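You operate a simulated robot arm through the tools that you are given. There is no shell and no other tool.

Carry out the task below with a simulated robot arm. There is one attempt and no reset: what you move stays moved.

Task
Set both axle stands to hole 3 and pin them.

It is judged by the outcome, as a careful person would: the job done as asked, and still so three seconds after it is handed in. It fails if anything else is knocked over, pushed out of place, dropped, spilled or broken.

Robot
A 5-joint arm with a two-finger parallel gripper on a trunk, on a base that drives. Base frame: it is fixed to the floor where the robot stands at the start and does not move with it; the origin is under the middle of the robot, x ahead of it, y to its left, z up; the surface under the hand at the start is at about z = 0.85. Lengths are in m, angles in degrees, forces in N, time in s.
It reaches about 1.134 m from its shoulder. Its first joint turns from -149.0 to 149.0 degrees. Places, roughly: blue stand column [0.8, -0.5, 1.1]; blue stand pin [0.7, -0.5, 1.1]; yellow stand column [0.8, -0.1, 1.2]; yellow stand pin [0.7, -0.1, 1.1]. Payload 1.57 kg.
Tool frame: the origin (TCP) lies between the finger pads and is the grasp point; the fingertips stand 0.03 m ahead of it; z points along the fingers, y is the line along which they close. The gripper opens to 0.11 m. The fingers are 0.024 m wide and 0.012 m thick; the gripper's body (0.048 by 0.112 m) begins 0.078 m behind the TCP.
Orientation is told as [roll, pitch, yaw] about the base's x, y, z axes, in that order, counted from this pose: with the fingers straight down and closing along the base's y, the tool's x points along the base's -x, its y along +y and its z along -z.

Tools
- The arm moves only by the tool move_arm. Its argument "increments" is a list that holds one entry, the list of rows, each a list of 7 numbers: the shift along the tool's x, y, z in m, then the turn, a rotation vector about the tool's x, y, z in degrees, then the finger opening in m, from 0 to 0.11. In form: [[[tx, ty, tz, rx, ry, rz, gripper], ...]]. A call has 1 to 20 rows; each row shifts and turns the commanded pose from where the row before left it, along the tool's axes as they then stand. Rows are played at 5 a second. More than 0.05 m and 8.6 degrees between two rows, or a gripper value outside its range, and nothing of the call is played. Where a pose cannot be reached the arm comes as near as it can. A force on the tool above 40 N (or 10 N above the force at the start of the call, whichever is more), or a blocked arm, ends the call early, and 0.2 s more pass. Each finger travels about 0.153 m/s and halts on what it meets, pressing with about 42 N; the grip force reading is that of the motor and also rises with nothing between the fingers. The clock runs only during rows and for 0.2 s after the last one: add rows that do not move to give the fingers time. It gives the time, the measured TCP pose, the force on the tool (base axes), the opening and the grip force at its end, in the units of the frame above (readings bear some noise), with the torque about the TCP (base axes, N m) and any sound that the robot's microphone picked up.
- Cameras (640 x 400 px; columns grow to the right, rows downward): "scene" is now at [0.0093, 0.1068, 1.736]; the picture's right is [-0.65, -0.76, 0.00], its down [-0.48, 0.41, -0.77] and it looks along [0.59, -0.50, -0.63] (base axes); focal length 281 px, centre (320, 200). "wrist" rides on the gripper at [0.07, 0.016, -0.141] in the tool frame; the picture's right is [-0.23, 0.97, 0.00], its down [-0.86, -0.20, -0.48] and it looks along [-0.47, -0.11, 0.88] (tool axes); focal length 222 px, centre (320, 200). There is no depth. A picture from a camera that has moved, and an enlarged one, comes with that camera's place and axes in the base frame and with its lens. The place of the scene camera against the robot may be out by one fixed shift of up to 0.025 m in any direction.
- grab_frame(camera): a new picture of that camera. The clock stands still meanwhile.
- move_column(by): slides the trunk up (or, below 0, down) by that many m; the arm and the scene camera ride with it, the base frame stays. It gives what a move gives, with no picture.
- roll_base(legs): drives the robot by 1 to 6 legs, each [ahead, turn to the left] in m and degrees, along the robot's own axes; the way and the turn of a leg run together, so that a leg with both is an arc; at most 1.5 m and 180 degrees a leg. The arm and the cameras ride along, it lands a little off, and it stops where it bumps. It gives what a move gives.
- head_to(pan, tilt): turns the head with the scene camera to pan (to the left, within 155 degrees either way) and tilt (down, from -29 to 69), counted from straight ahead of the robot. It gives what a move gives.
- inspect(camera, box): a new picture of the part [left, top, right, bottom] of that camera's present view, enlarged. The clock stands still meanwhile.
- sign_off(): hands the job in; it is judged then, once.

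Nothing tells you exact positions but the pictures and the camera data. Unless the task says otherwise, let go and move clear before handing in.

The tools are called after "Emit:" as name(argument=value, ...) on one line, values as JSON. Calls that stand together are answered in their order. move_arm: Moves the arm, as the interface text tells. Its arguments: {"type":"object","properties":{"increments":{"type":"array","items":{"type":"array","items":{"type":"array","items":{"type":"number"}}}}},"required":["increments"]} The other tools are called the same way: move_column (by) slides the trunk up or down; roll_base (legs) drives the base; head_to (pan, tilt) turns the head that bears the scene camera; grab_frame (camera) takes a picture; inspect (camera, box) takes an enlarged picture of a part of a camera's view; sign_off () hands the job in.

At the start:

```text
time: 0.0
tcp_pos: [0.6753, -0.0879, 1.0004]
orientation: [-0.1, -0.1, -0.3]
contact_force: [0.9, -0.5, -0.3]
wrist_torque: [-0.02, 0.0, 0.01]
finger_gap: 0.1099
grip_force: 0.1
trunk travel left (down, up): [-0.733, 0.237]
robot x, y, heading: [-0.0009, -0.0022, 0.2]
head pan, tilt: [-40.5, 39.4]
```

scene: 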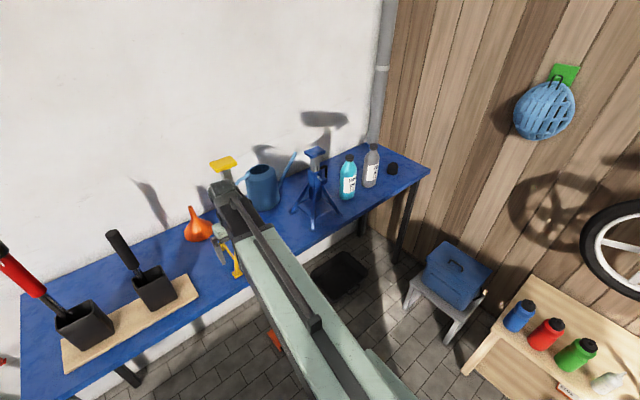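
wrist: 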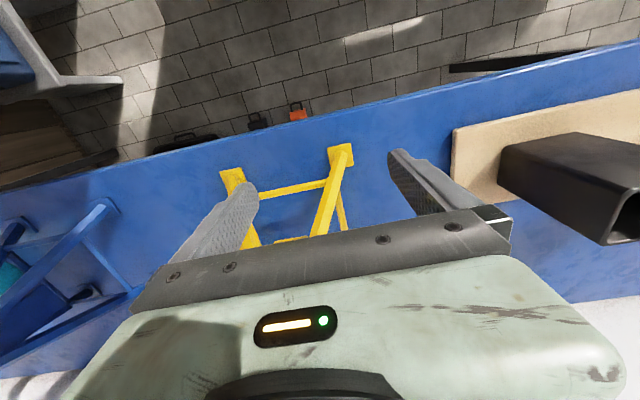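

The arm hides the yellow stand; a blue stand stands to its right on the blue bench. I'll look closer at both before moving.

Emit:
inspect(camera="scene", box=[270, 130, 370, 240])

Emit:
inspect(camera="scene", box=[170, 140, 290, 290])

Emit:
inspect(camera="wrist", box=[180, 120, 400, 260])

```text
3.64 times, centred on (320, 185) of scene
camera zoom: at [0.0093, 0.1068, 1.736], right [-0.65, -0.76, 0.0], down [-0.48, 0.41, -0.77], along [0.59, -0.5, -0.63], focal length 1021 px, centre (320, 254)
```

zoom: 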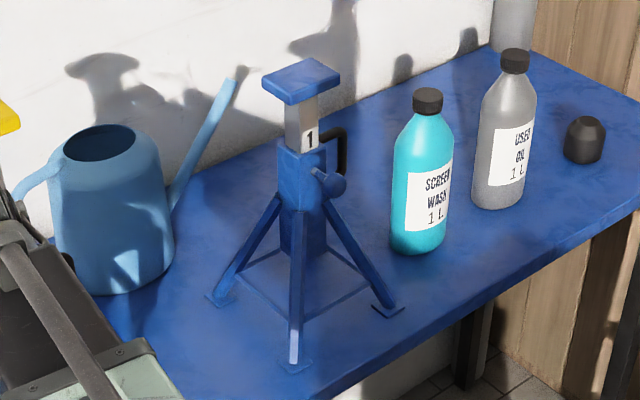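

```text
2.67 times, centred on (230, 215) of scene
camera zoom: at [0.0093, 0.1068, 1.736], right [-0.65, -0.76, 0.0], down [-0.48, 0.41, -0.77], along [0.59, -0.5, -0.63], focal length 749 px, centre (560, 160)
```

zoom: 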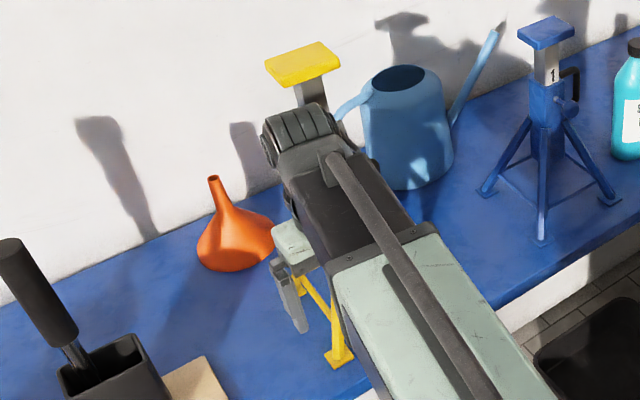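

```text
2.86 times, centred on (290, 190) of wrist
camera zoom: at [0.6052, -0.071, 1.1416], right [0.23, 0.97, 0.0], down [0.85, -0.21, 0.48], along [0.47, -0.11, -0.88], focal length 635 px, centre (406, 229)
```

zoom: 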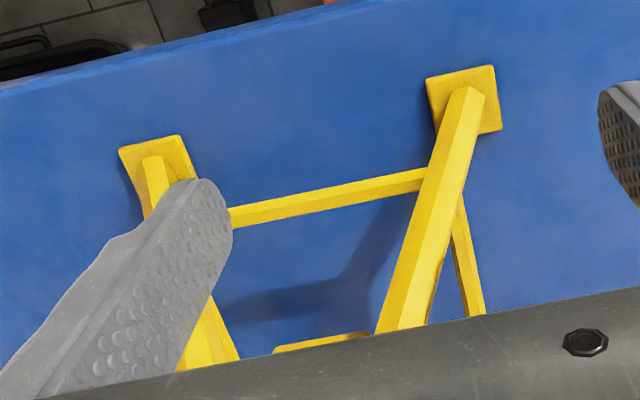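

The gripper hovers in front of the yellow stand and hides it. I'll raise the arm and pull it back to the left so the camera can see both stands.

Emit:
move_arm(increments=[[[0.04, 0, -0.02, 0, 0, 0, 0.11], [0.04, 0, -0.03, 0, 0, 0, 0.11], [0.04, 0, -0.03, 0, 0, 0, 0.11], [0.04, 0, -0.03, 0, 0, 0, 0.11], [0.02, 0.04, -0.02, 0, 0, 0, 0.11], [0, 0.045, 0, 0, 0, 0, 0.11], [0, 0.045, 0, 0, 0, 0, 0.11], [0, 0.045, 0, 0, 0, 0, 0.11], [0, 0.045, 0, 0, 0, 0, 0.11], [0, 0.045, 0, 0, 0, 0, 0.11], [0, 0.045, 0, 0, 0, 0, 0.11]]])

Emit:
grab_frame(camera="scene")

```text
time: 2.4
tcp_pos: [0.5715, 0.2132, 0.9995]
orientation: [0.0, -0.1, -0.4]
contact_force: [0.3, -0.3, 0.1]
wrist_torque: [0.01, 0.0, 0.0]
finger_gap: 0.11
grip_force: 0.1
out of reach, approached as far as the arm can: row 1, 2, 3, 4, 5
trunk travel left (down, up): [-0.733, 0.237]
robot x, y, heading: [0.0001, -0.0067, 0.1]
head pan, tilt: [-40.5, 39.4]
```

```text
taken
camera scene: at [0.0093, 0.1069, 1.736], right [-0.65, -0.76, 0.0], down [-0.48, 0.41, -0.77], along [0.59, -0.5, -0.63], focal length 281 px, centre (320, 200)
```

scene: 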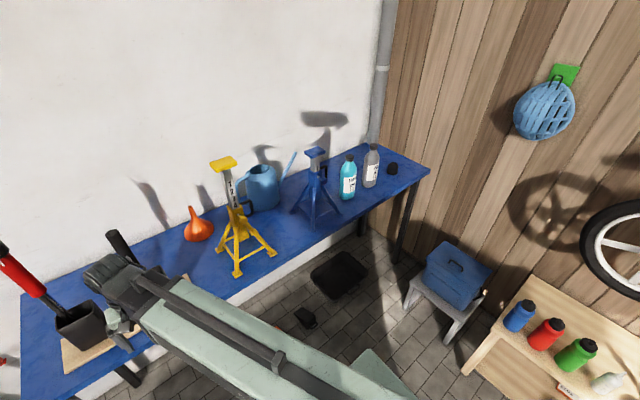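

Now both stands are in view. I'll zoom in on each and check that the gripper is clear of the items on the left.

Emit:
inspect(camera="scene", box=[200, 150, 290, 285])

Emit:
inspect(camera="scene", box=[210, 150, 260, 220])

Emit:
inspect(camera="scene", box=[290, 140, 345, 190])

Emit:
grab_frame(camera="wrist")

```text
2.96 times, centred on (245, 218) of scene
camera zoom: at [0.0093, 0.1069, 1.736], right [-0.65, -0.76, 0.0], down [-0.48, 0.41, -0.77], along [0.59, -0.5, -0.63], focal length 832 px, centre (542, 148)
```

zoom: 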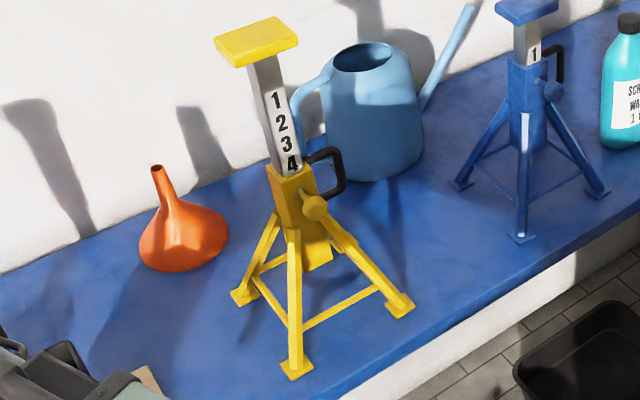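

```text
5.71 times, centred on (235, 185) of scene
camera zoom: at [0.0093, 0.1069, 1.736], right [-0.65, -0.76, 0.0], down [-0.48, 0.41, -0.77], along [0.59, -0.5, -0.63], focal length 1604 px, centre (806, 286)
```

zoom: 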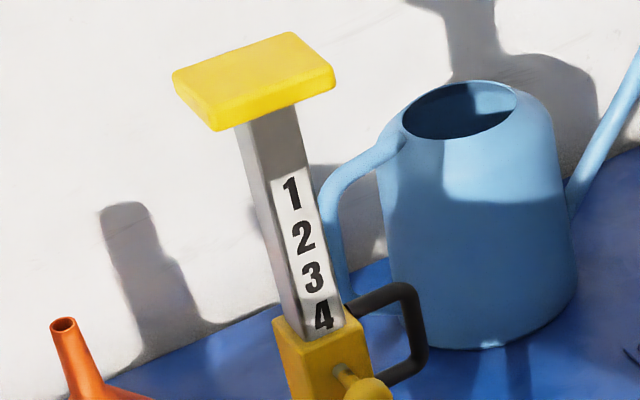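

```text
8.00 times, centred on (318, 165) of scene
camera zoom: at [0.0093, 0.1069, 1.736], right [-0.65, -0.76, 0.0], down [-0.48, 0.41, -0.77], along [0.59, -0.5, -0.63], focal length 2246 px, centre (340, 480)
```

zoom: 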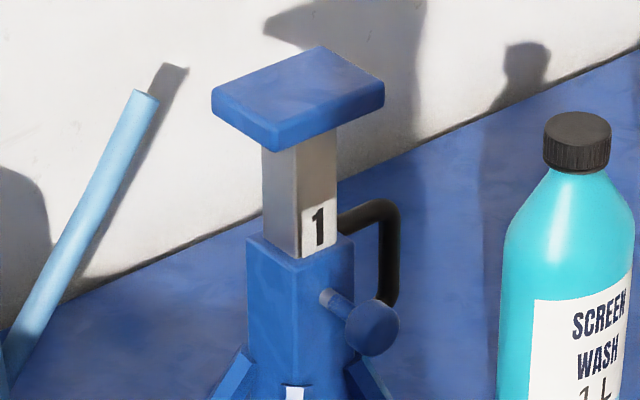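

```text
taken
camera wrist: at [0.5021, 0.2315, 1.1416], right [0.24, 0.97, 0.0], down [0.85, -0.21, 0.48], along [0.47, -0.11, -0.88], focal length 222 px, centre (320, 200)
```

wrist: 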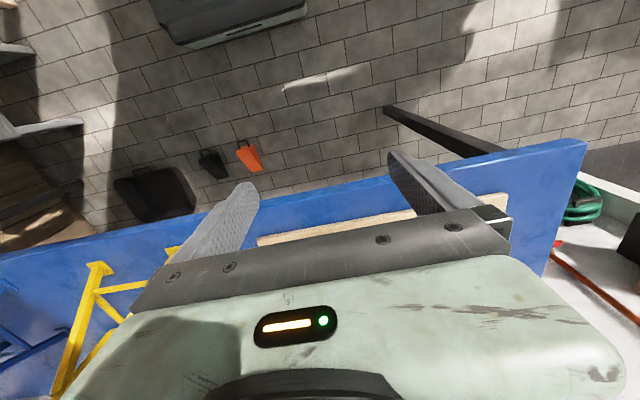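

Yellow sits at 4 and blue at 1. I'll zoom hard on the pins and the black loops to understand the mechanism.

Emit:
inspect(camera="scene", box=[228, 195, 260, 215])

Emit:
inspect(camera="scene", box=[306, 162, 338, 182])

Emit:
inspect(camera="scene", box=[214, 190, 278, 240])

```text
16.00 times, centred on (244, 205) of scene
camera zoom: at [0.0093, 0.1069, 1.736], right [-0.65, -0.76, 0.0], down [-0.48, 0.41, -0.77], along [0.59, -0.5, -0.63], focal length 4492 px, centre (1536, 120)
```

zoom: 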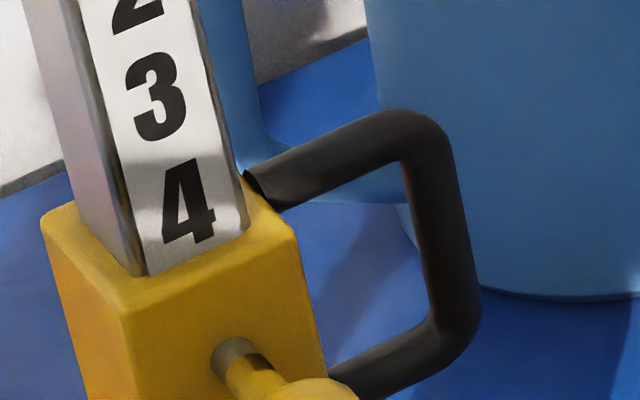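

```text
16.00 times, centred on (322, 172) of scene
camera zoom: at [0.0093, 0.1069, 1.736], right [-0.65, -0.76, 0.0], down [-0.48, 0.41, -0.77], along [0.59, -0.5, -0.63], focal length 4492 px, centre (288, 648)
```

zoom: 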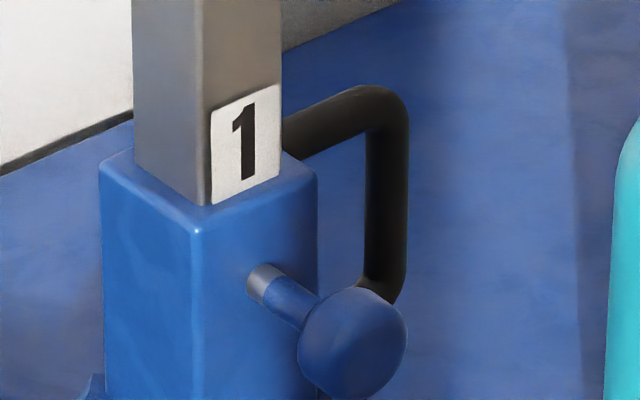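

```text
8.00 times, centred on (246, 215) of scene
camera zoom: at [0.0093, 0.1069, 1.736], right [-0.65, -0.76, 0.0], down [-0.48, 0.41, -0.77], along [0.59, -0.5, -0.63], focal length 2246 px, centre (912, 80)
```

zoom: 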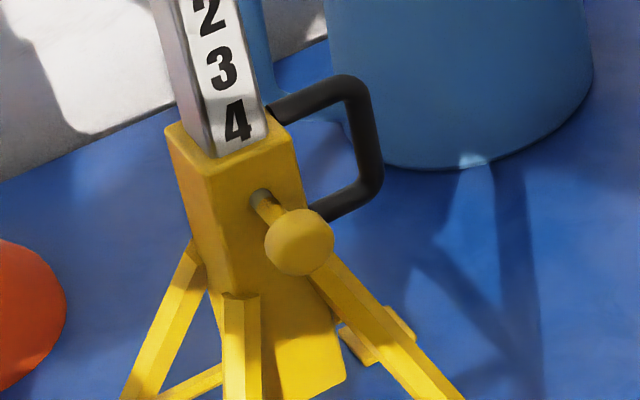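

Yellow is pinned at 4, so it must go down one hole. Blue is pinned at 1, so it must go up two. Each pin has a ball knob facing the robot. I'll raise the trunk, line the tool up with its azimuth and swing to the front of the blue stand for a close look.

Emit:
move_column(by=0.1)

Emit:
move_arm(increments=[[[0.02, 0, 0, 0, 0, -7, 0.11], [0.02, 0, 0, 0, 0, -7, 0.11], [0.02, 0, 0, 0, 0, -6.5, 0.11]]])

```text
time: 3.7
tcp_pos: [0.5728, 0.2126, 1.1002]
orientation: [0.0, 0.0, -0.5]
contact_force: [-0.5, -0.3, 0.0]
wrist_torque: [0.04, -0.02, 0.0]
finger_gap: 0.1098
grip_force: 0.0
trunk travel left (down, up): [-0.833, 0.137]
robot x, y, heading: [0.0015, -0.0005, -0.2]
head pan, tilt: [-40.5, 39.4]
```

```text
time: 4.5
tcp_pos: [0.5263, 0.2125, 1.0983]
orientation: [0.0, 0.2, 20.1]
contact_force: [-0.1, -0.2, 0.9]
wrist_torque: [-0.02, 0.02, 0.0]
finger_gap: 0.1099
grip_force: 0.0
out of reach, approached as far as the arm can: row 3
trunk travel left (down, up): [-0.833, 0.137]
robot x, y, heading: [0.0012, -0.0035, -0.1]
head pan, tilt: [-40.5, 39.4]
```

The inner reach limit is near r ≈ 0.57. Now I'll swing right at that radius, clear of the yellow stand, to face the blue one.

Emit:
move_arm(increments=[[[0, -0.041, 0, 0, 0, 4.1, 0.11], [0, -0.041, 0, 0, 0, 4.1, 0.11], [0, -0.041, 0, 0, 0, 4.1, 0.11], [0, -0.041, 0, 0, 0, 4.1, 0.11], [0, -0.041, 0, 0, 0, 4.1, 0.11], [0, -0.041, 0, 0, 0, 4.1, 0.11], [0, -0.041, 0, 0, 0, 4.1, 0.11], [0, -0.041, 0, 0, 0, 4.1, 0.11], [0, -0.041, 0, 0, 0, 4.1, 0.11], [0, -0.041, 0, 0, 0, 4.1, 0.11], [0, -0.041, 0, 0, 0, 4.1, 0.11], [0, -0.041, 0, 0, 0, 4.1, 0.11], [0, -0.041, 0, 0, 0, 4.1, 0.11], [0, -0.041, 0, 0, 0, 4.1, 0.11], [0, 0, 0, 0, 0, 0, 0.11]]])

Emit:
grab_frame(camera="wrist")

Emit:
grab_frame(camera="scene")

```text
time: 7.7
tcp_pos: [0.4677, -0.3338, 1.0998]
orientation: [0.0, 0.1, -37.3]
contact_force: [0.2, 0.4, 0.7]
wrist_torque: [0.0, -0.01, -0.04]
finger_gap: 0.1102
grip_force: 0.0
out of reach, approached as far as the arm can: row 1, 2, 5
trunk travel left (down, up): [-0.833, 0.137]
robot x, y, heading: [-0.0015, -0.0014, -0.1]
head pan, tilt: [-40.5, 39.4]
```

```text
taken
camera wrist: at [0.4226, -0.2776, 1.2416], right [0.77, 0.64, 0.0], down [0.56, -0.68, 0.48], along [0.3, -0.37, -0.88], focal length 222 px, centre (320, 200)
```

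wrist: 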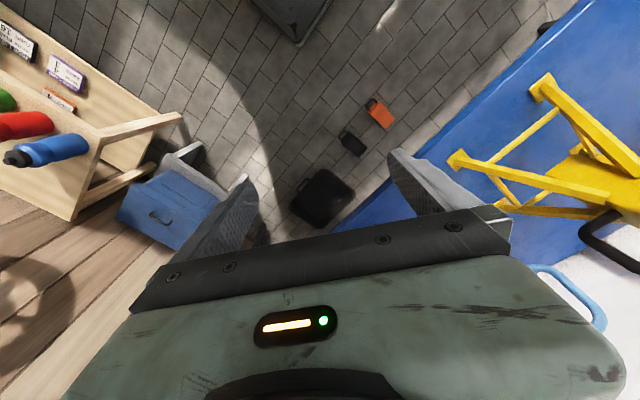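

```text
taken
camera scene: at [0.0092, 0.1066, 1.836], right [-0.65, -0.76, 0.0], down [-0.48, 0.41, -0.77], along [0.59, -0.5, -0.63], focal length 281 px, centre (320, 200)
```

scene: 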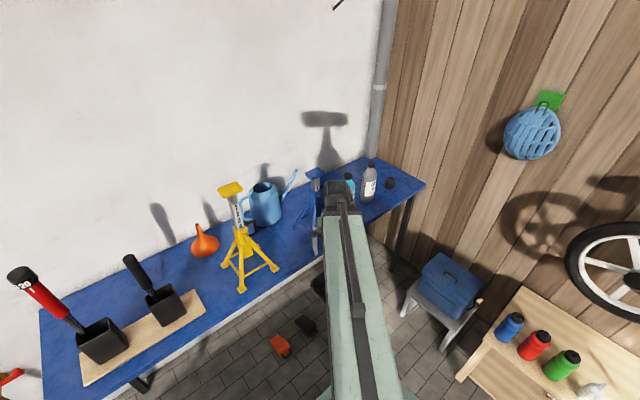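

The gripper is in front of the blue stand. I'll tilt the tool outward to 45° while moving out a little so the wrist camera looks at the pin.

Emit:
move_arm(increments=[[[-0.028, 0, 0, 0, -7.5, 0, 0.06], [-0.0278, 0, 0.0037, 0, -7.5, 0, 0.06], [-0.027, 0, 0.0072, 0, -7.5, 0, 0.06], [-0.0259, 0, 0.0107, 0, -7.5, 0, 0.06], [-0.0242, 0, 0.014, 0, -7.5, 0, 0.06], [-0.0222, 0, 0.017, 0, -7.5, 0, 0.06], [0, 0, 0, 0, 0, 0, 0.06]]])

Emit:
grab_frame(camera="wrist")

Emit:
grab_frame(camera="scene")

```text
time: 9.3
tcp_pos: [0.6033, -0.4357, 1.1698]
orientation: [0.0, -45.0, -37.3]
contact_force: [0.6, 0.2, 0.4]
wrist_torque: [0.03, 0.03, -0.01]
finger_gap: 0.0601
grip_force: 0.0
out of reach, approached as far as the arm can: row 1, 2, 3, 4, 5, 6
trunk travel left (down, up): [-0.833, 0.137]
robot x, y, heading: [-0.0001, -0.001, -0.2]
head pan, tilt: [-40.5, 39.4]
```

```text
taken
camera wrist: at [0.4942, -0.3314, 1.2206], right [0.72, 0.68, 0.16], down [0.09, -0.32, 0.94], along [0.69, -0.66, -0.29], focal length 222 px, centre (320, 200)
```

wrist: 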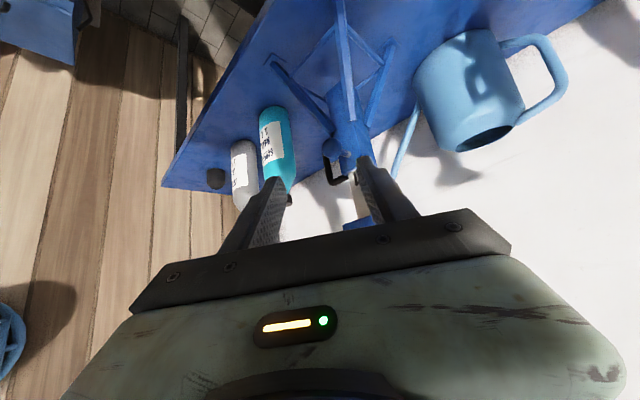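

```text
taken
camera scene: at [0.0092, 0.1067, 1.836], right [-0.65, -0.76, 0.0], down [-0.48, 0.41, -0.77], along [0.59, -0.5, -0.63], focal length 281 px, centre (320, 200)
```

scene: 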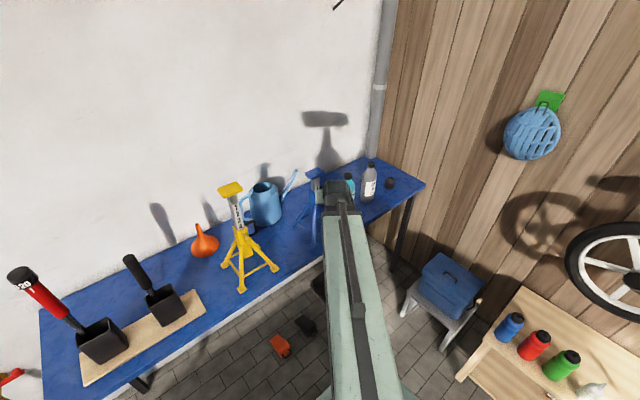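

The wrist picture shows the blue stand upside down, with its pin knob near the fingers. I'll zoom in to locate it precisely.

Emit:
inspect(camera="wrist", box=[300, 120, 380, 190])

Emit:
inspect(camera="wrist", box=[240, 0, 440, 240])

```text
5.71 times, centred on (340, 155) of wrist
camera zoom: at [0.4942, -0.3314, 1.2206], right [0.72, 0.68, 0.16], down [0.09, -0.32, 0.94], along [0.69, -0.66, -0.29], focal length 1269 px, centre (206, 457)
```

zoom: 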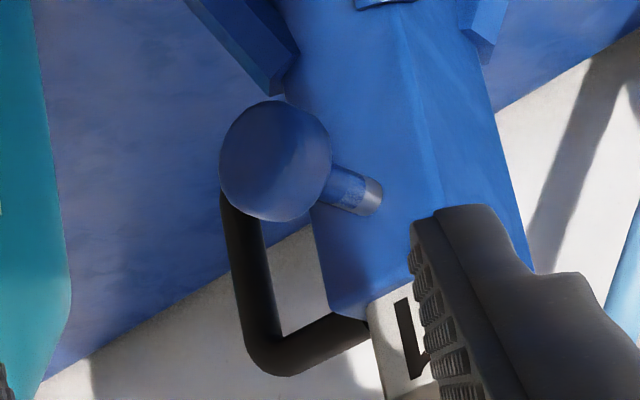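

```text
1.67 times, centred on (340, 120) of wrist
camera zoom: at [0.4942, -0.3314, 1.2206], right [0.72, 0.68, 0.16], down [0.09, -0.32, 0.94], along [0.69, -0.66, -0.29], focal length 370 px, centre (287, 333)
```

zoom: 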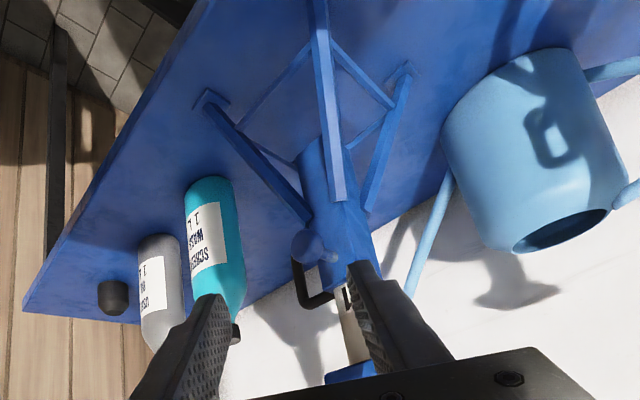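

I estimate the blue knob at about (0.713, -0.503, 1.066), with the pin axis along base x. I'll lower the trunk a bit, then go to 30° tilt with the fingers closing along base y.

Emit:
move_column(by=-0.05)

Emit:
move_arm(increments=[[[-0.0177, 0, 0.0177, 0, 7.5, 0, 0.06], [-0.02, 0, 0.0155, 0, 7.5, 0, 0.06], [-0.0217, 0, 0.0125, 0, 0, 0, 0.06], [0, 0, 0, 0, 0, -8, 0.06], [0, 0, 0, 0, 0, -8, 0.06], [0, 0, 0, 0, 0, -8, 0.06], [0, 0, 0, 0, 0, -8, 0.06], [0, 0, 0, 0, 0, 0, 0.06]]])

Emit:
grab_frame(camera="wrist")

```text
time: 10.2
tcp_pos: [0.6042, -0.4354, 1.1193]
orientation: [0.0, -44.9, -37.4]
contact_force: [0.0, 0.3, -0.4]
wrist_torque: [0.02, 0.03, -0.03]
finger_gap: 0.0599
grip_force: 0.1
trunk travel left (down, up): [-0.783, 0.187]
robot x, y, heading: [0.0005, -0.0043, 0.0]
head pan, tilt: [-40.5, 39.4]
```

```text
time: 12.1
tcp_pos: [0.6625, -0.4804, 1.0811]
orientation: [-17.0, -25.0, -1.4]
contact_force: [0.5, 0.2, 0.3]
wrist_torque: [-0.01, -0.01, 0.02]
finger_gap: 0.0599
grip_force: 0.1
out of reach, approached as far as the arm can: row 1, 2
trunk travel left (down, up): [-0.783, 0.187]
robot x, y, heading: [-0.0001, -0.0053, -0.1]
head pan, tilt: [-40.5, 39.4]
```

```text
taken
camera wrist: at [0.5455, -0.4206, 1.1707], right [0.35, 0.92, -0.16], down [0.56, -0.07, 0.83], along [0.75, -0.38, -0.54], focal length 222 px, centre (320, 200)
```

wrist: 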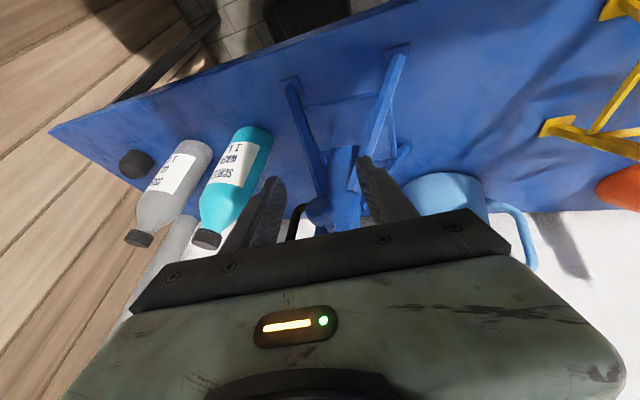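

The knob now sits between the fingers in view. I'll zoom in to measure it.

Emit:
inspect(camera="wrist", box=[260, 130, 400, 240])

Emit:
inspect(camera="scene", box=[290, 150, 380, 230])

```text
3.64 times, centred on (330, 185) of wrist
camera zoom: at [0.5455, -0.4206, 1.1707], right [0.35, 0.92, -0.16], down [0.56, -0.07, 0.83], along [0.75, -0.38, -0.54], focal length 808 px, centre (284, 254)
```

zoom: 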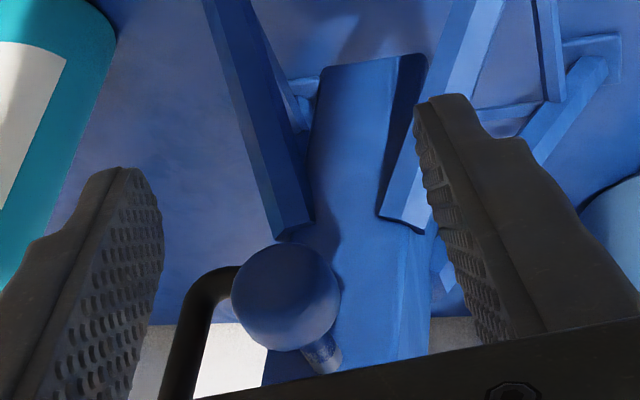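

```text
5.00 times, centred on (335, 190) of scene
camera zoom: at [0.0093, 0.1067, 1.786], right [-0.65, -0.76, 0.0], down [-0.48, 0.41, -0.77], along [0.59, -0.5, -0.63], focal length 1404 px, centre (245, 250)
```

zoom: 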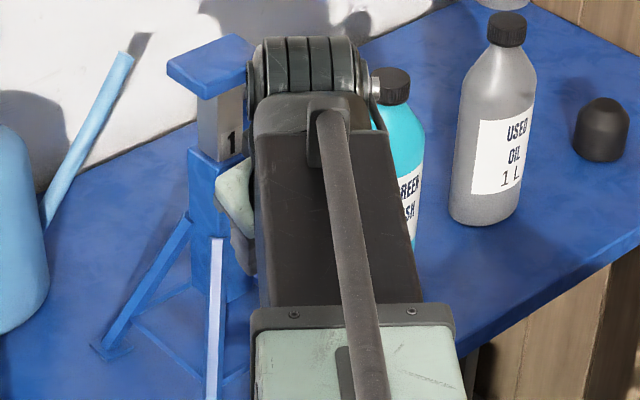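

By triangulation the knob centre is at about (0.719, -0.505, 1.061) and the socket face at x ≈ 0.755. I'll move the open fingers around the knob.

Emit:
move_arm(increments=[[[-0.0082, -0.0021, 0.009, -0.06, -0.04, -0.13, 0.06], [-0.0082, -0.0021, 0.009, -0.06, -0.04, -0.13, 0.06], [-0.0082, -0.0021, 0.009, -0.06, -0.04, -0.13, 0.06], [-0.0082, -0.0021, 0.009, -0.06, -0.04, -0.13, 0.06], [-0.0082, -0.0021, 0.009, -0.06, -0.04, -0.13, 0.06], [0, 0, 0, 0, 0, 0, 0.06]]])

Emit:
grab_frame(camera="wrist")

Emit:
inspect(camera="wrist", box=[240, 130, 400, 240])

```text
time: 13.4
tcp_pos: [0.7164, -0.5051, 1.0805]
orientation: [-16.9, -25.0, -0.8]
contact_force: [0.1, 0.0, -0.2]
wrist_torque: [0.0, 0.0, -0.01]
finger_gap: 0.0598
grip_force: 0.0
out of reach, approached as far as the arm can: row 1, 2, 3, 4, 5
trunk travel left (down, up): [-0.783, 0.187]
robot x, y, heading: [0.0002, -0.0047, 0.1]
head pan, tilt: [-40.5, 39.4]
```

```text
taken
camera wrist: at [0.5986, -0.4465, 1.1707], right [0.34, 0.93, -0.16], down [0.56, -0.06, 0.83], along [0.76, -0.37, -0.54], focal length 222 px, centre (320, 200)
```

wrist: 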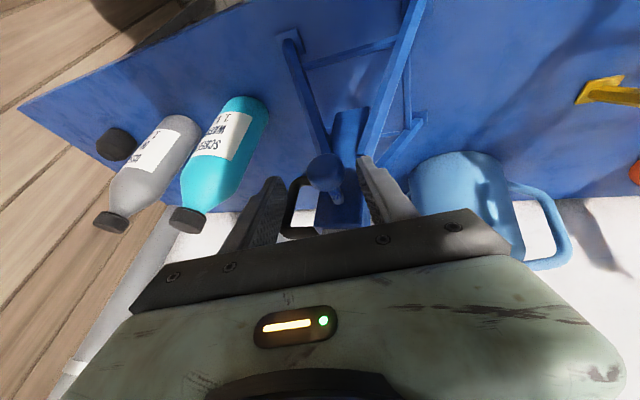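

```text
3.64 times, centred on (320, 185) of wrist
camera zoom: at [0.5986, -0.4465, 1.1707], right [0.34, 0.93, -0.16], down [0.56, -0.06, 0.83], along [0.76, -0.37, -0.54], focal length 808 px, centre (320, 254)
```

zoom: 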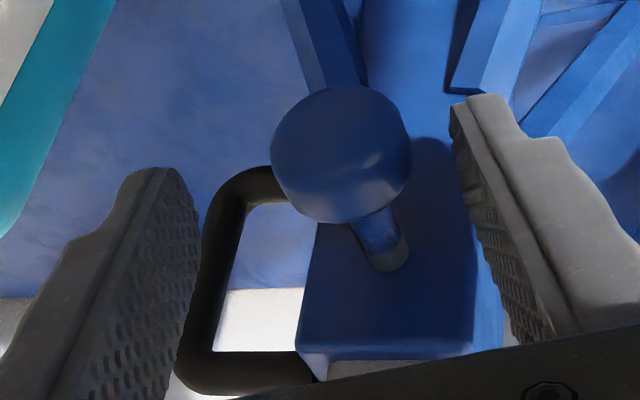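

The arm seems to keep a fixed wrist height, so vertical motion has to come from the trunk. I'll lower the trunk by 0.0195 m so the knob is centred between the fingers.

Emit:
move_column(by=-0.0185)

Emit:
inspect(camera="wrist", box=[240, 110, 420, 240])

```text
time: 14.1
tcp_pos: [0.7174, -0.5062, 1.0635]
orientation: [-17.0, -25.0, -0.8]
contact_force: [-0.7, 1.0, 0.6]
wrist_torque: [0.02, -0.01, -0.01]
finger_gap: 0.0598
grip_force: 0.1
trunk travel left (down, up): [-0.765, 0.205]
robot x, y, heading: [0.0013, -0.0058, -0.0]
head pan, tilt: [-40.5, 39.4]
```

```text
3.08 times, centred on (330, 175) of wrist
camera zoom: at [0.5984, -0.4465, 1.1522], right [0.34, 0.93, -0.16], down [0.56, -0.06, 0.83], along [0.76, -0.37, -0.54], focal length 684 px, centre (289, 277)
```

zoom: 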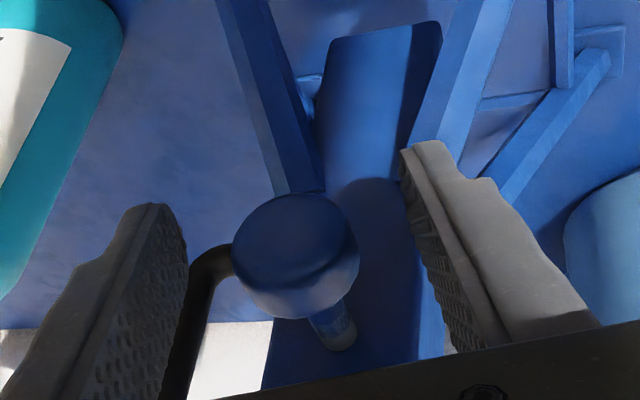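

The knob is centred between the fingers. Closing on it.

Emit:
move_arm(increments=[[[0, 0, 0, 0, 0, 0, 0.04], [0, 0, 0, 0, 0, 0, 0.03], [0, 0, 0, 0, 0, 0, 0.02], [0, 0, 0, 0, 0, 0, 0.02]]])

Emit:
inspect(camera="wrist", box=[240, 110, 420, 240])

```text
time: 15.1
tcp_pos: [0.7165, -0.5042, 1.0635]
orientation: [-16.8, -25.0, -0.9]
contact_force: [-1.5, 2.6, -1.2]
wrist_torque: [0.07, -0.25, 0.19]
finger_gap: 0.0271
grip_force: 37.2
trunk travel left (down, up): [-0.765, 0.205]
robot x, y, heading: [-0.0015, -0.0035, 0.1]
head pan, tilt: [-40.5, 39.4]
```

```text
3.08 times, centred on (330, 175) of wrist
camera zoom: at [0.5985, -0.4463, 1.1522], right [0.34, 0.93, -0.16], down [0.56, -0.06, 0.83], along [0.76, -0.37, -0.54], focal length 684 px, centre (289, 277)
```

zoom: 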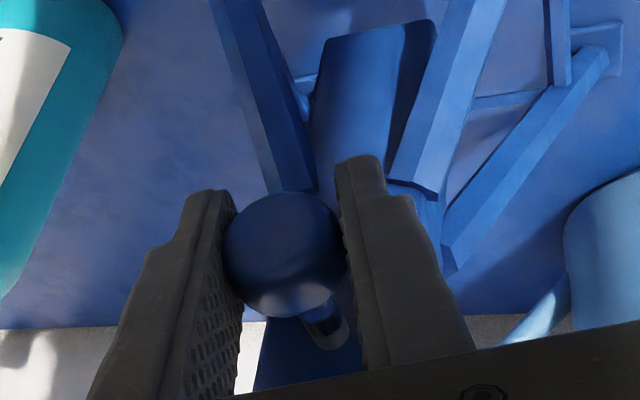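

The knob is gripped with a gap of 27 mm. I'll pull it gently along base -x by about 2 cm, watching the force and whether the stand moves.

Emit:
move_arm(increments=[[[0.0036, -0.00055, -0.0016, 0, 0, 0, 0.02], [0.0036, -0.00055, -0.0016, 0, 0, 0, 0.02], [0.0036, -0.00055, -0.0016, 0, 0, 0, 0.02], [0.0036, -0.00055, -0.0016, 0, 0, 0, 0.02], [0.0036, -0.00055, -0.0016, 0, 0, 0, 0.02]]])

Emit:
inspect(camera="wrist", box=[240, 110, 420, 240])

Emit:
inspect(camera="scene", box=[270, 130, 380, 240])

```text
time: 16.3
tcp_pos: [0.6965, -0.5045, 1.063]
orientation: [-17.0, -25.1, -0.9]
contact_force: [0.5, 0.5, -0.9]
wrist_torque: [-0.03, -0.38, -0.04]
finger_gap: 0.0265
grip_force: 37.2
trunk travel left (down, up): [-0.765, 0.205]
robot x, y, heading: [0.0019, 0.001, 0.2]
head pan, tilt: [-40.5, 39.4]
```

```text
3.08 times, centred on (330, 175) of wrist
camera zoom: at [0.5791, -0.4461, 1.1521], right [0.34, 0.93, -0.16], down [0.56, -0.06, 0.83], along [0.76, -0.37, -0.54], focal length 684 px, centre (289, 277)
```

zoom: 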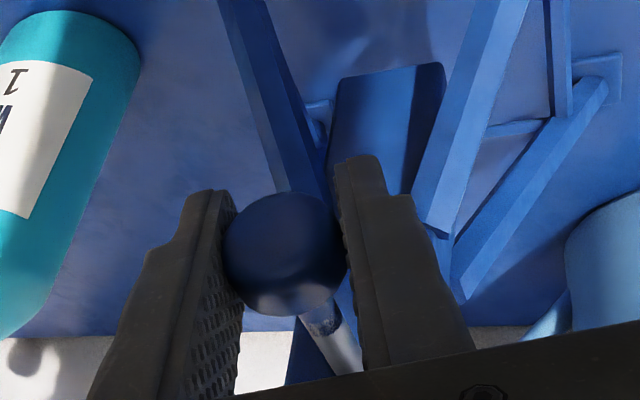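

```text
3.64 times, centred on (325, 185) of scene
camera zoom: at [0.0095, 0.1068, 1.7675], right [-0.65, -0.76, 0.0], down [-0.48, 0.41, -0.77], along [0.59, -0.5, -0.63], focal length 1021 px, centre (302, 254)
```

zoom: 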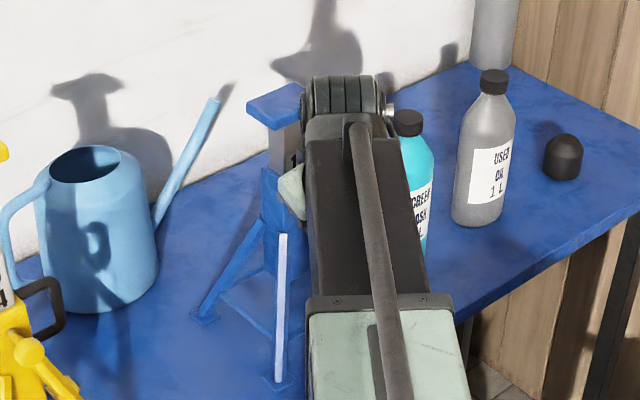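

The pin slides out freely without a spring, and the column has not moved. I'll pull further in small steps, watching for a stop or for the column to drop.

Emit:
move_arm(increments=[[[0.0036, -0.00055, -0.0016, -0.05, -0.03, -0.11, 0.02], [0.0036, -0.00055, -0.0016, -0.05, -0.03, -0.11, 0.02], [0.0036, -0.00055, -0.0016, -0.05, -0.03, -0.11, 0.02], [0.0036, -0.00055, -0.0016, -0.05, -0.03, -0.11, 0.02], [0.0036, -0.00055, -0.0016, -0.05, -0.03, -0.11, 0.02]]])

Emit:
inspect(camera="wrist", box=[240, 110, 420, 240])

Emit:
inspect(camera="scene", box=[270, 130, 380, 240])

```text
time: 17.5
tcp_pos: [0.6769, -0.5053, 1.0625]
orientation: [-17.0, -24.9, -0.1]
contact_force: [-0.3, 3.4, 0.7]
wrist_torque: [-0.2, -0.27, 0.32]
finger_gap: 0.0268
grip_force: 37.3
trunk travel left (down, up): [-0.765, 0.205]
robot x, y, heading: [-0.0, -0.0034, -0.2]
head pan, tilt: [-40.5, 39.4]
```

```text
3.08 times, centred on (330, 175) of wrist
camera zoom: at [0.5584, -0.4485, 1.1521], right [0.33, 0.93, -0.16], down [0.56, -0.05, 0.83], along [0.76, -0.36, -0.54], focal length 684 px, centre (289, 277)
```

zoom: 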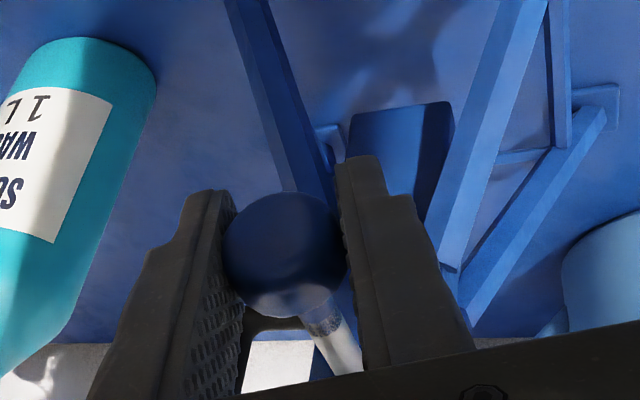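

```text
3.64 times, centred on (325, 185) of scene
camera zoom: at [0.0096, 0.107, 1.7675], right [-0.65, -0.76, 0.0], down [-0.48, 0.41, -0.77], along [0.59, -0.5, -0.63], focal length 1021 px, centre (302, 254)
```

zoom: 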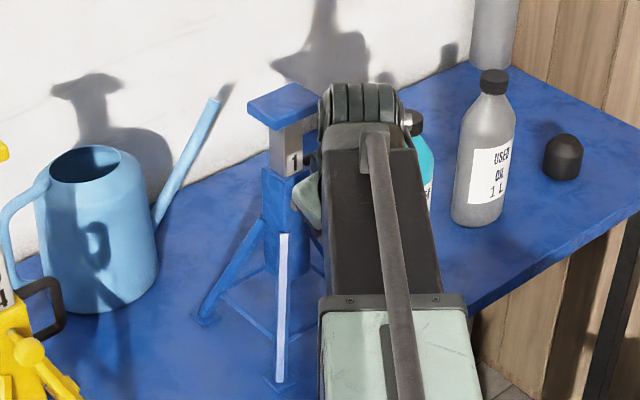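

4 cm out and the column still shows "1" at the rim. I'll continue and correct the small yaw drift.

Emit:
move_arm(increments=[[[0.0036, -0.0005, -0.0016, 0.06, 0.04, 0.13, 0.02], [0.0036, -0.0005, -0.0016, 0.06, 0.04, 0.13, 0.02], [0.0036, -0.0005, -0.0016, 0.06, 0.04, 0.13, 0.02], [0.0036, -0.0005, -0.0016, 0.06, 0.04, 0.13, 0.02], [0.0036, -0.0005, -0.0016, 0.06, 0.04, 0.13, 0.02]]])

Emit:
inspect(camera="wrist", box=[240, 110, 420, 240])

Emit:
inspect(camera="scene", box=[270, 130, 380, 240])

```text
time: 18.7
tcp_pos: [0.6567, -0.5062, 1.0638]
orientation: [-17.0, -24.9, -1.0]
contact_force: [4.7, -0.7, 3.5]
wrist_torque: [0.02, -0.18, -0.07]
finger_gap: 0.0268
grip_force: 38.1
trunk travel left (down, up): [-0.765, 0.205]
robot x, y, heading: [-0.0025, -0.0046, 0.1]
head pan, tilt: [-40.5, 39.4]
```

```text
3.08 times, centred on (330, 175) of wrist
camera zoom: at [0.5387, -0.4469, 1.1522], right [0.34, 0.93, -0.16], down [0.56, -0.06, 0.83], along [0.76, -0.37, -0.54], focal length 684 px, centre (289, 277)
```

zoom: 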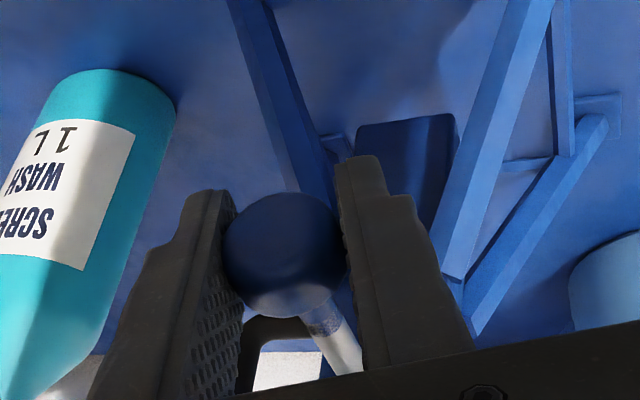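

```text
3.64 times, centred on (325, 185) of scene
camera zoom: at [0.0097, 0.107, 1.7675], right [-0.65, -0.76, 0.0], down [-0.48, 0.41, -0.77], along [0.59, -0.5, -0.63], focal length 1021 px, centre (302, 254)
```

zoom: 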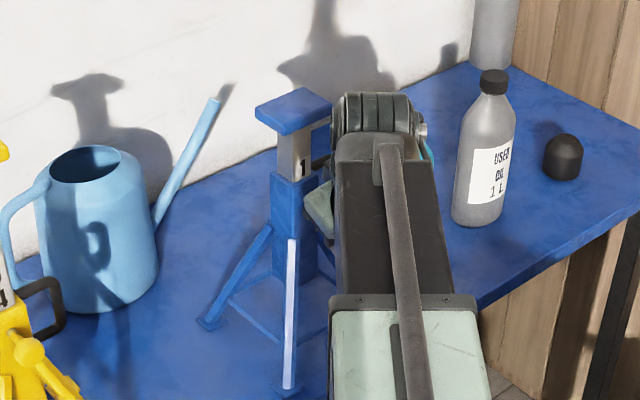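

The last centimetre dragged the stand slightly toward me, so the pin is captive and at its stop. The column is still up. I'll open, back off and look at it.

Emit:
move_arm(increments=[[[0, 0, 0, 0, 0, 0, 0.035], [0, 0, 0, 0, 0, 0, 0.06], [0, 0, 0, 0, 0, 0, 0.07], [0.0181, -0.0027, -0.008, 0, 0, 0, 0.07], [0.0181, -0.0027, -0.008, 0.2, 0.13, 0.43, 0.07], [0.0181, -0.0027, -0.008, 0.2, 0.13, 0.43, 0.07], [0.0181, -0.0027, -0.008, 0.2, 0.13, 0.43, 0.07], [0, 0, 0, 0, 0, 0, 0.07]]])

Emit:
grab_frame(camera="wrist")

Emit:
inspect(camera="scene", box=[270, 130, 380, 240])

```text
time: 20.5
tcp_pos: [0.5764, -0.5047, 1.0634]
orientation: [-17.0, -25.1, -2.5]
contact_force: [-0.1, 0.1, 0.3]
wrist_torque: [0.02, 0.01, -0.01]
finger_gap: 0.0699
grip_force: 0.1
trunk travel left (down, up): [-0.765, 0.205]
robot x, y, heading: [-0.0005, -0.0056, 0.1]
head pan, tilt: [-40.5, 39.4]
```

```text
taken
camera wrist: at [0.4601, -0.443, 1.1522], right [0.37, 0.92, -0.16], down [0.55, -0.07, 0.83], along [0.75, -0.39, -0.53], focal length 222 px, centre (320, 200)
```

wrist: 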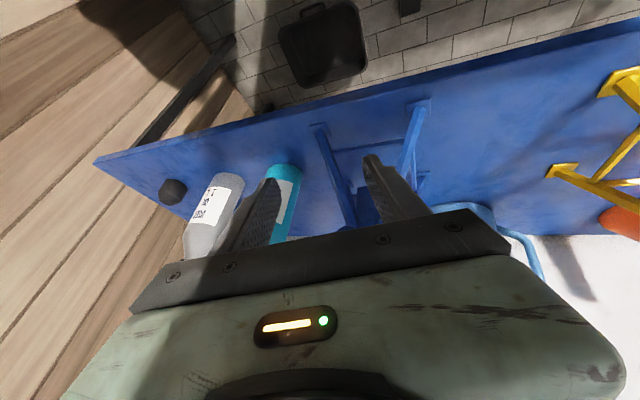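

```text
3.64 times, centred on (325, 185) of scene
camera zoom: at [0.0092, 0.1067, 1.7675], right [-0.65, -0.76, 0.0], down [-0.48, 0.41, -0.77], along [0.59, -0.5, -0.63], focal length 1021 px, centre (302, 254)
```

zoom: 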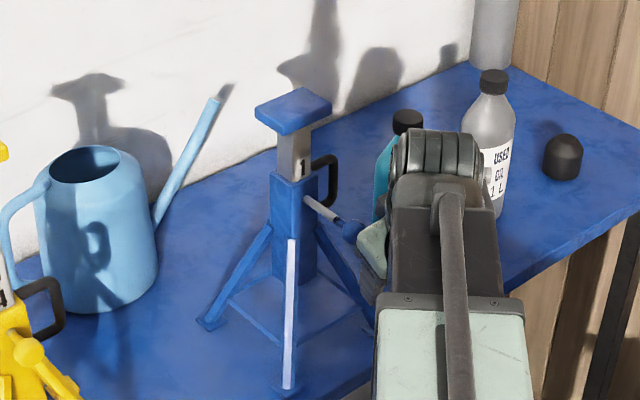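

The pin stays pulled out and the column stays up. I'll zoom in to check whether the column sank.

Emit:
inspect(camera="scene", box=[300, 150, 340, 200])

Emit:
inspect(camera="scene", box=[294, 143, 340, 177])

```text
8.00 times, centred on (320, 175) of scene
camera zoom: at [0.0092, 0.1067, 1.7675], right [-0.65, -0.76, 0.0], down [-0.48, 0.41, -0.77], along [0.59, -0.5, -0.63], focal length 2246 px, centre (320, 400)
```

zoom: 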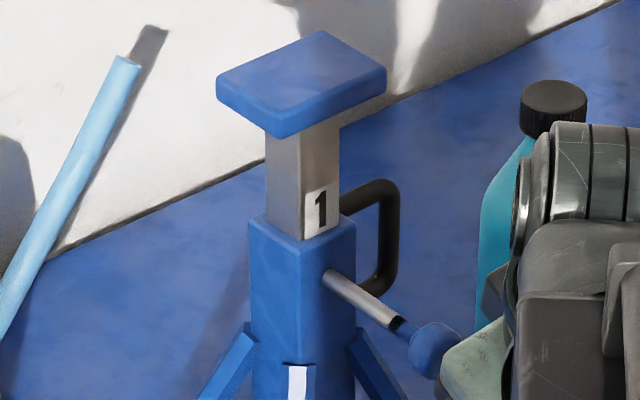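

```text
11.76 times, centred on (317, 160) of scene
camera zoom: at [0.0092, 0.1067, 1.7675], right [-0.65, -0.76, 0.0], down [-0.48, 0.41, -0.77], along [0.59, -0.5, -0.63], focal length 3303 px, centre (355, 671)
```

zoom: 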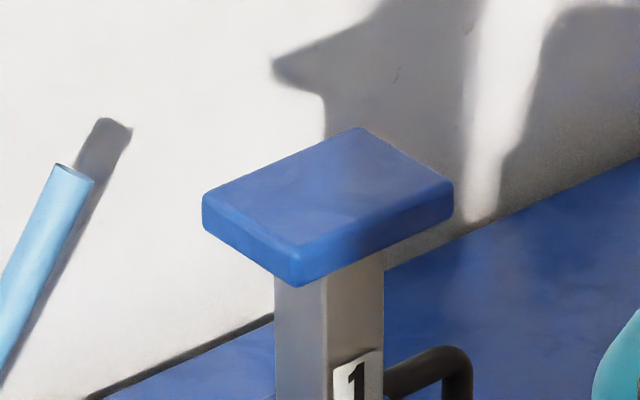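

The column did not drop, so friction holds it. I'll raise the trunk, bring the tool to straight down with the fingers closing along y, and look at the saddle from above.

Emit:
move_column(by=0.203)

Emit:
move_arm(increments=[[[0, 0, 0, -3.95, 6.4, 0, 0.1], [0, 0, 0, -3.95, 6.4, 0, 0.1], [0, 0, 0, -3.95, 6.4, 0, 0.1], [0, 0, 0, -3.95, 6.4, 0, 0.1], [0, 0, 0, 0, 0, 0, 0.1]]])

Emit:
grab_frame(camera="wrist")

Emit:
grab_frame(camera="scene")

```text
time: 22.7
tcp_pos: [0.5767, -0.5051, 1.2658]
orientation: [-17.0, -25.0, -2.4]
contact_force: [0.3, 0.4, -0.4]
wrist_torque: [0.0, -0.03, -0.02]
finger_gap: 0.0701
grip_force: 0.0
trunk travel left (down, up): [-0.968, 0.002]
robot x, y, heading: [-0.0014, -0.0022, 0.2]
head pan, tilt: [-40.5, 39.4]
```

```text
time: 23.9
tcp_pos: [0.5761, -0.5057, 1.2344]
orientation: [0.0, 0.4, -6.2]
contact_force: [0.0, -0.1, 0.8]
wrist_torque: [-0.03, 0.0, 0.01]
finger_gap: 0.1003
grip_force: 0.0
out of reach, approached as far as the arm can: row 1, 2, 3
trunk travel left (down, up): [-0.968, 0.002]
robot x, y, heading: [0.0025, -0.0056, 0.2]
head pan, tilt: [-40.5, 39.4]
```

```text
taken
camera wrist: at [0.509, -0.4806, 1.3765], right [0.33, 0.94, 0.0], down [0.83, -0.29, 0.47], along [0.45, -0.16, -0.88], focal length 222 px, centre (320, 200)
```

wrist: 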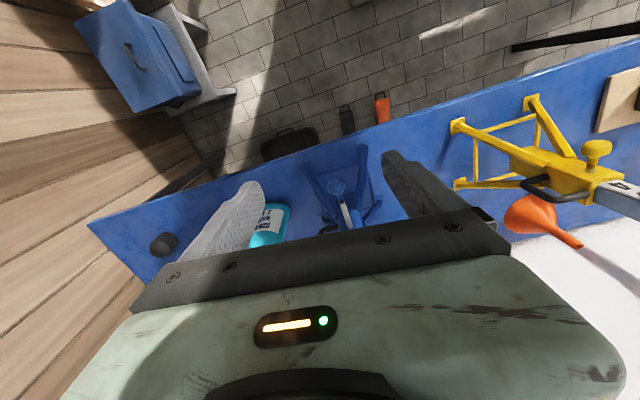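

```text
taken
camera scene: at [0.009, 0.1069, 1.9705], right [-0.65, -0.76, 0.0], down [-0.48, 0.41, -0.77], along [0.59, -0.5, -0.63], focal length 281 px, centre (320, 200)
```

scene: 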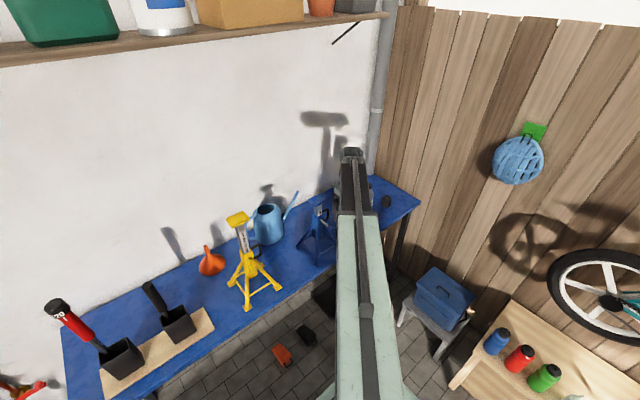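

The saddle is hidden behind the gripper palm in this view, but the knob and shaft are visible. I'll zoom in to refine the stand's position.

Emit:
inspect(camera="wrist", box=[290, 130, 410, 240])

Emit:
inspect(camera="scene", box=[290, 180, 350, 240])

```text
3.64 times, centred on (350, 185) of wrist
camera zoom: at [0.509, -0.4806, 1.3765], right [0.33, 0.94, 0.0], down [0.83, -0.29, 0.47], along [0.45, -0.16, -0.88], focal length 808 px, centre (211, 254)
```

zoom: 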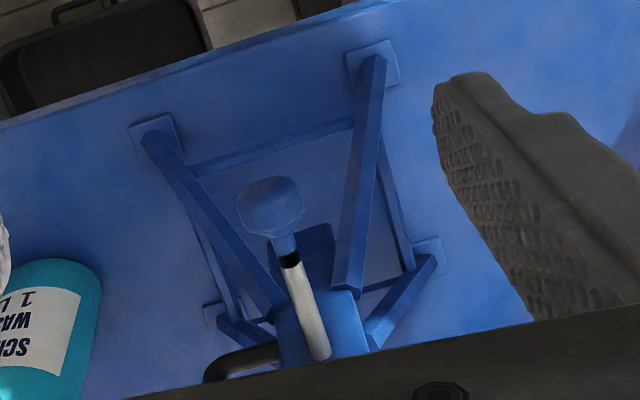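

```text
6.67 times, centred on (320, 210) of scene
camera zoom: at [0.009, 0.1069, 1.9705], right [-0.65, -0.76, 0.0], down [-0.48, 0.41, -0.77], along [0.59, -0.5, -0.63], focal length 1872 px, centre (320, 133)
```

zoom: 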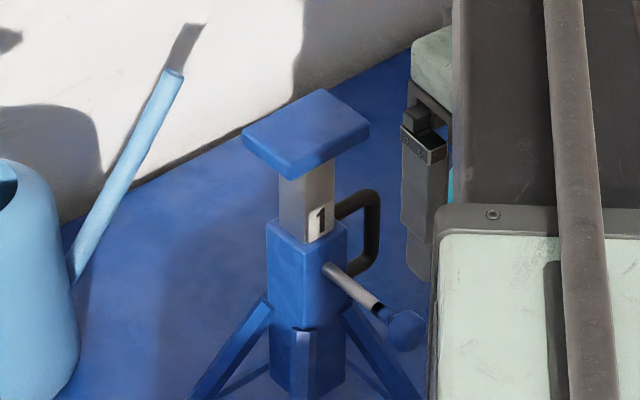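

The stand's front face is now at x ≈ 0.7405 and its centre near (0.759, -0.507). I'll square up the yaw and move above the saddle.

Emit:
move_arm(increments=[[[0, 0, 0, 0, 0, -6.2, 0.1], [-0.0365, 0, 0, 0, 0, 0, 0.1], [-0.0365, 0, 0, 0, 0, 0, 0.1], [-0.0365, 0, 0, 0, 0, 0, 0.1], [-0.0365, 0, 0, 0, 0, 0, 0.1], [-0.0365, -0.001, 0, 0, 0, 0, 0.1], [0, 0, 0, 0, 0, 0, 0.1]]])

Emit:
grab_frame(camera="wrist")

Emit:
inspect(camera="scene", box=[280, 160, 380, 240])

```text
time: 25.5
tcp_pos: [0.7586, -0.5081, 1.2343]
orientation: [-0.1, 0.2, 0.0]
contact_force: [0.1, -0.4, -0.1]
wrist_torque: [0.01, -0.03, 0.0]
finger_gap: 0.1001
grip_force: 0.0
trunk travel left (down, up): [-0.968, 0.002]
robot x, y, heading: [0.0005, -0.0046, -0.0]
head pan, tilt: [-40.5, 39.4]
```

```text
taken
camera wrist: at [0.6898, -0.4909, 1.3765], right [0.23, 0.97, 0.0], down [0.86, -0.2, 0.48], along [0.46, -0.11, -0.88], focal length 222 px, centre (320, 200)
```

wrist: 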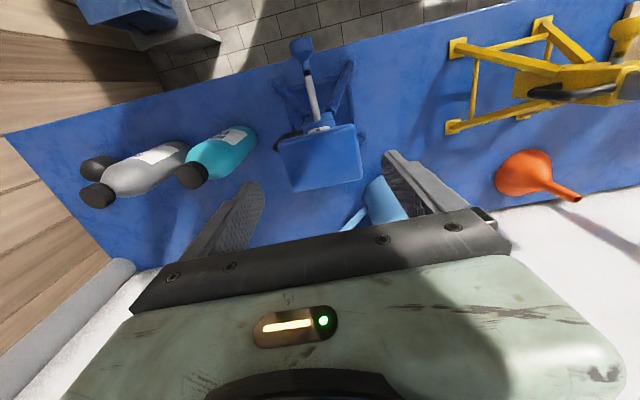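

```text
5.00 times, centred on (330, 200) of scene
camera zoom: at [0.0089, 0.1068, 1.9705], right [-0.65, -0.76, 0.0], down [-0.48, 0.41, -0.77], along [0.59, -0.5, -0.63], focal length 1404 px, centre (270, 200)
```

zoom: 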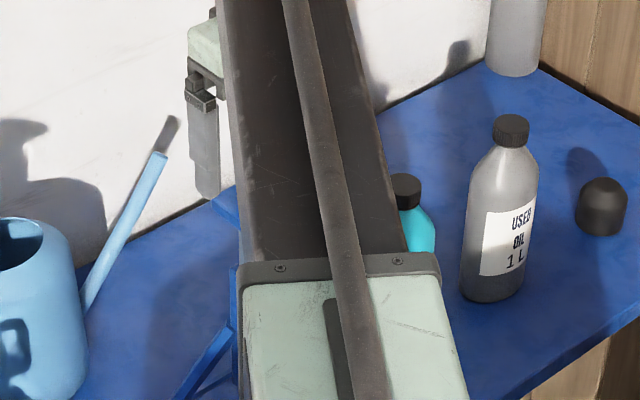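

The saddle is well in view from above. I'll zoom in to find its centre, edges and height.

Emit:
inspect(camera="wrist", box=[240, 90, 400, 210])

```text
3.33 times, centred on (320, 150) of wrist
camera zoom: at [0.6898, -0.4909, 1.3765], right [0.23, 0.97, 0.0], down [0.86, -0.2, 0.48], along [0.46, -0.11, -0.88], focal length 740 px, centre (320, 367)
```

zoom: 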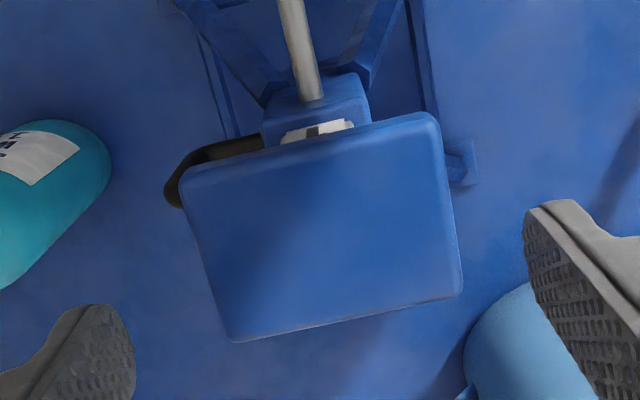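

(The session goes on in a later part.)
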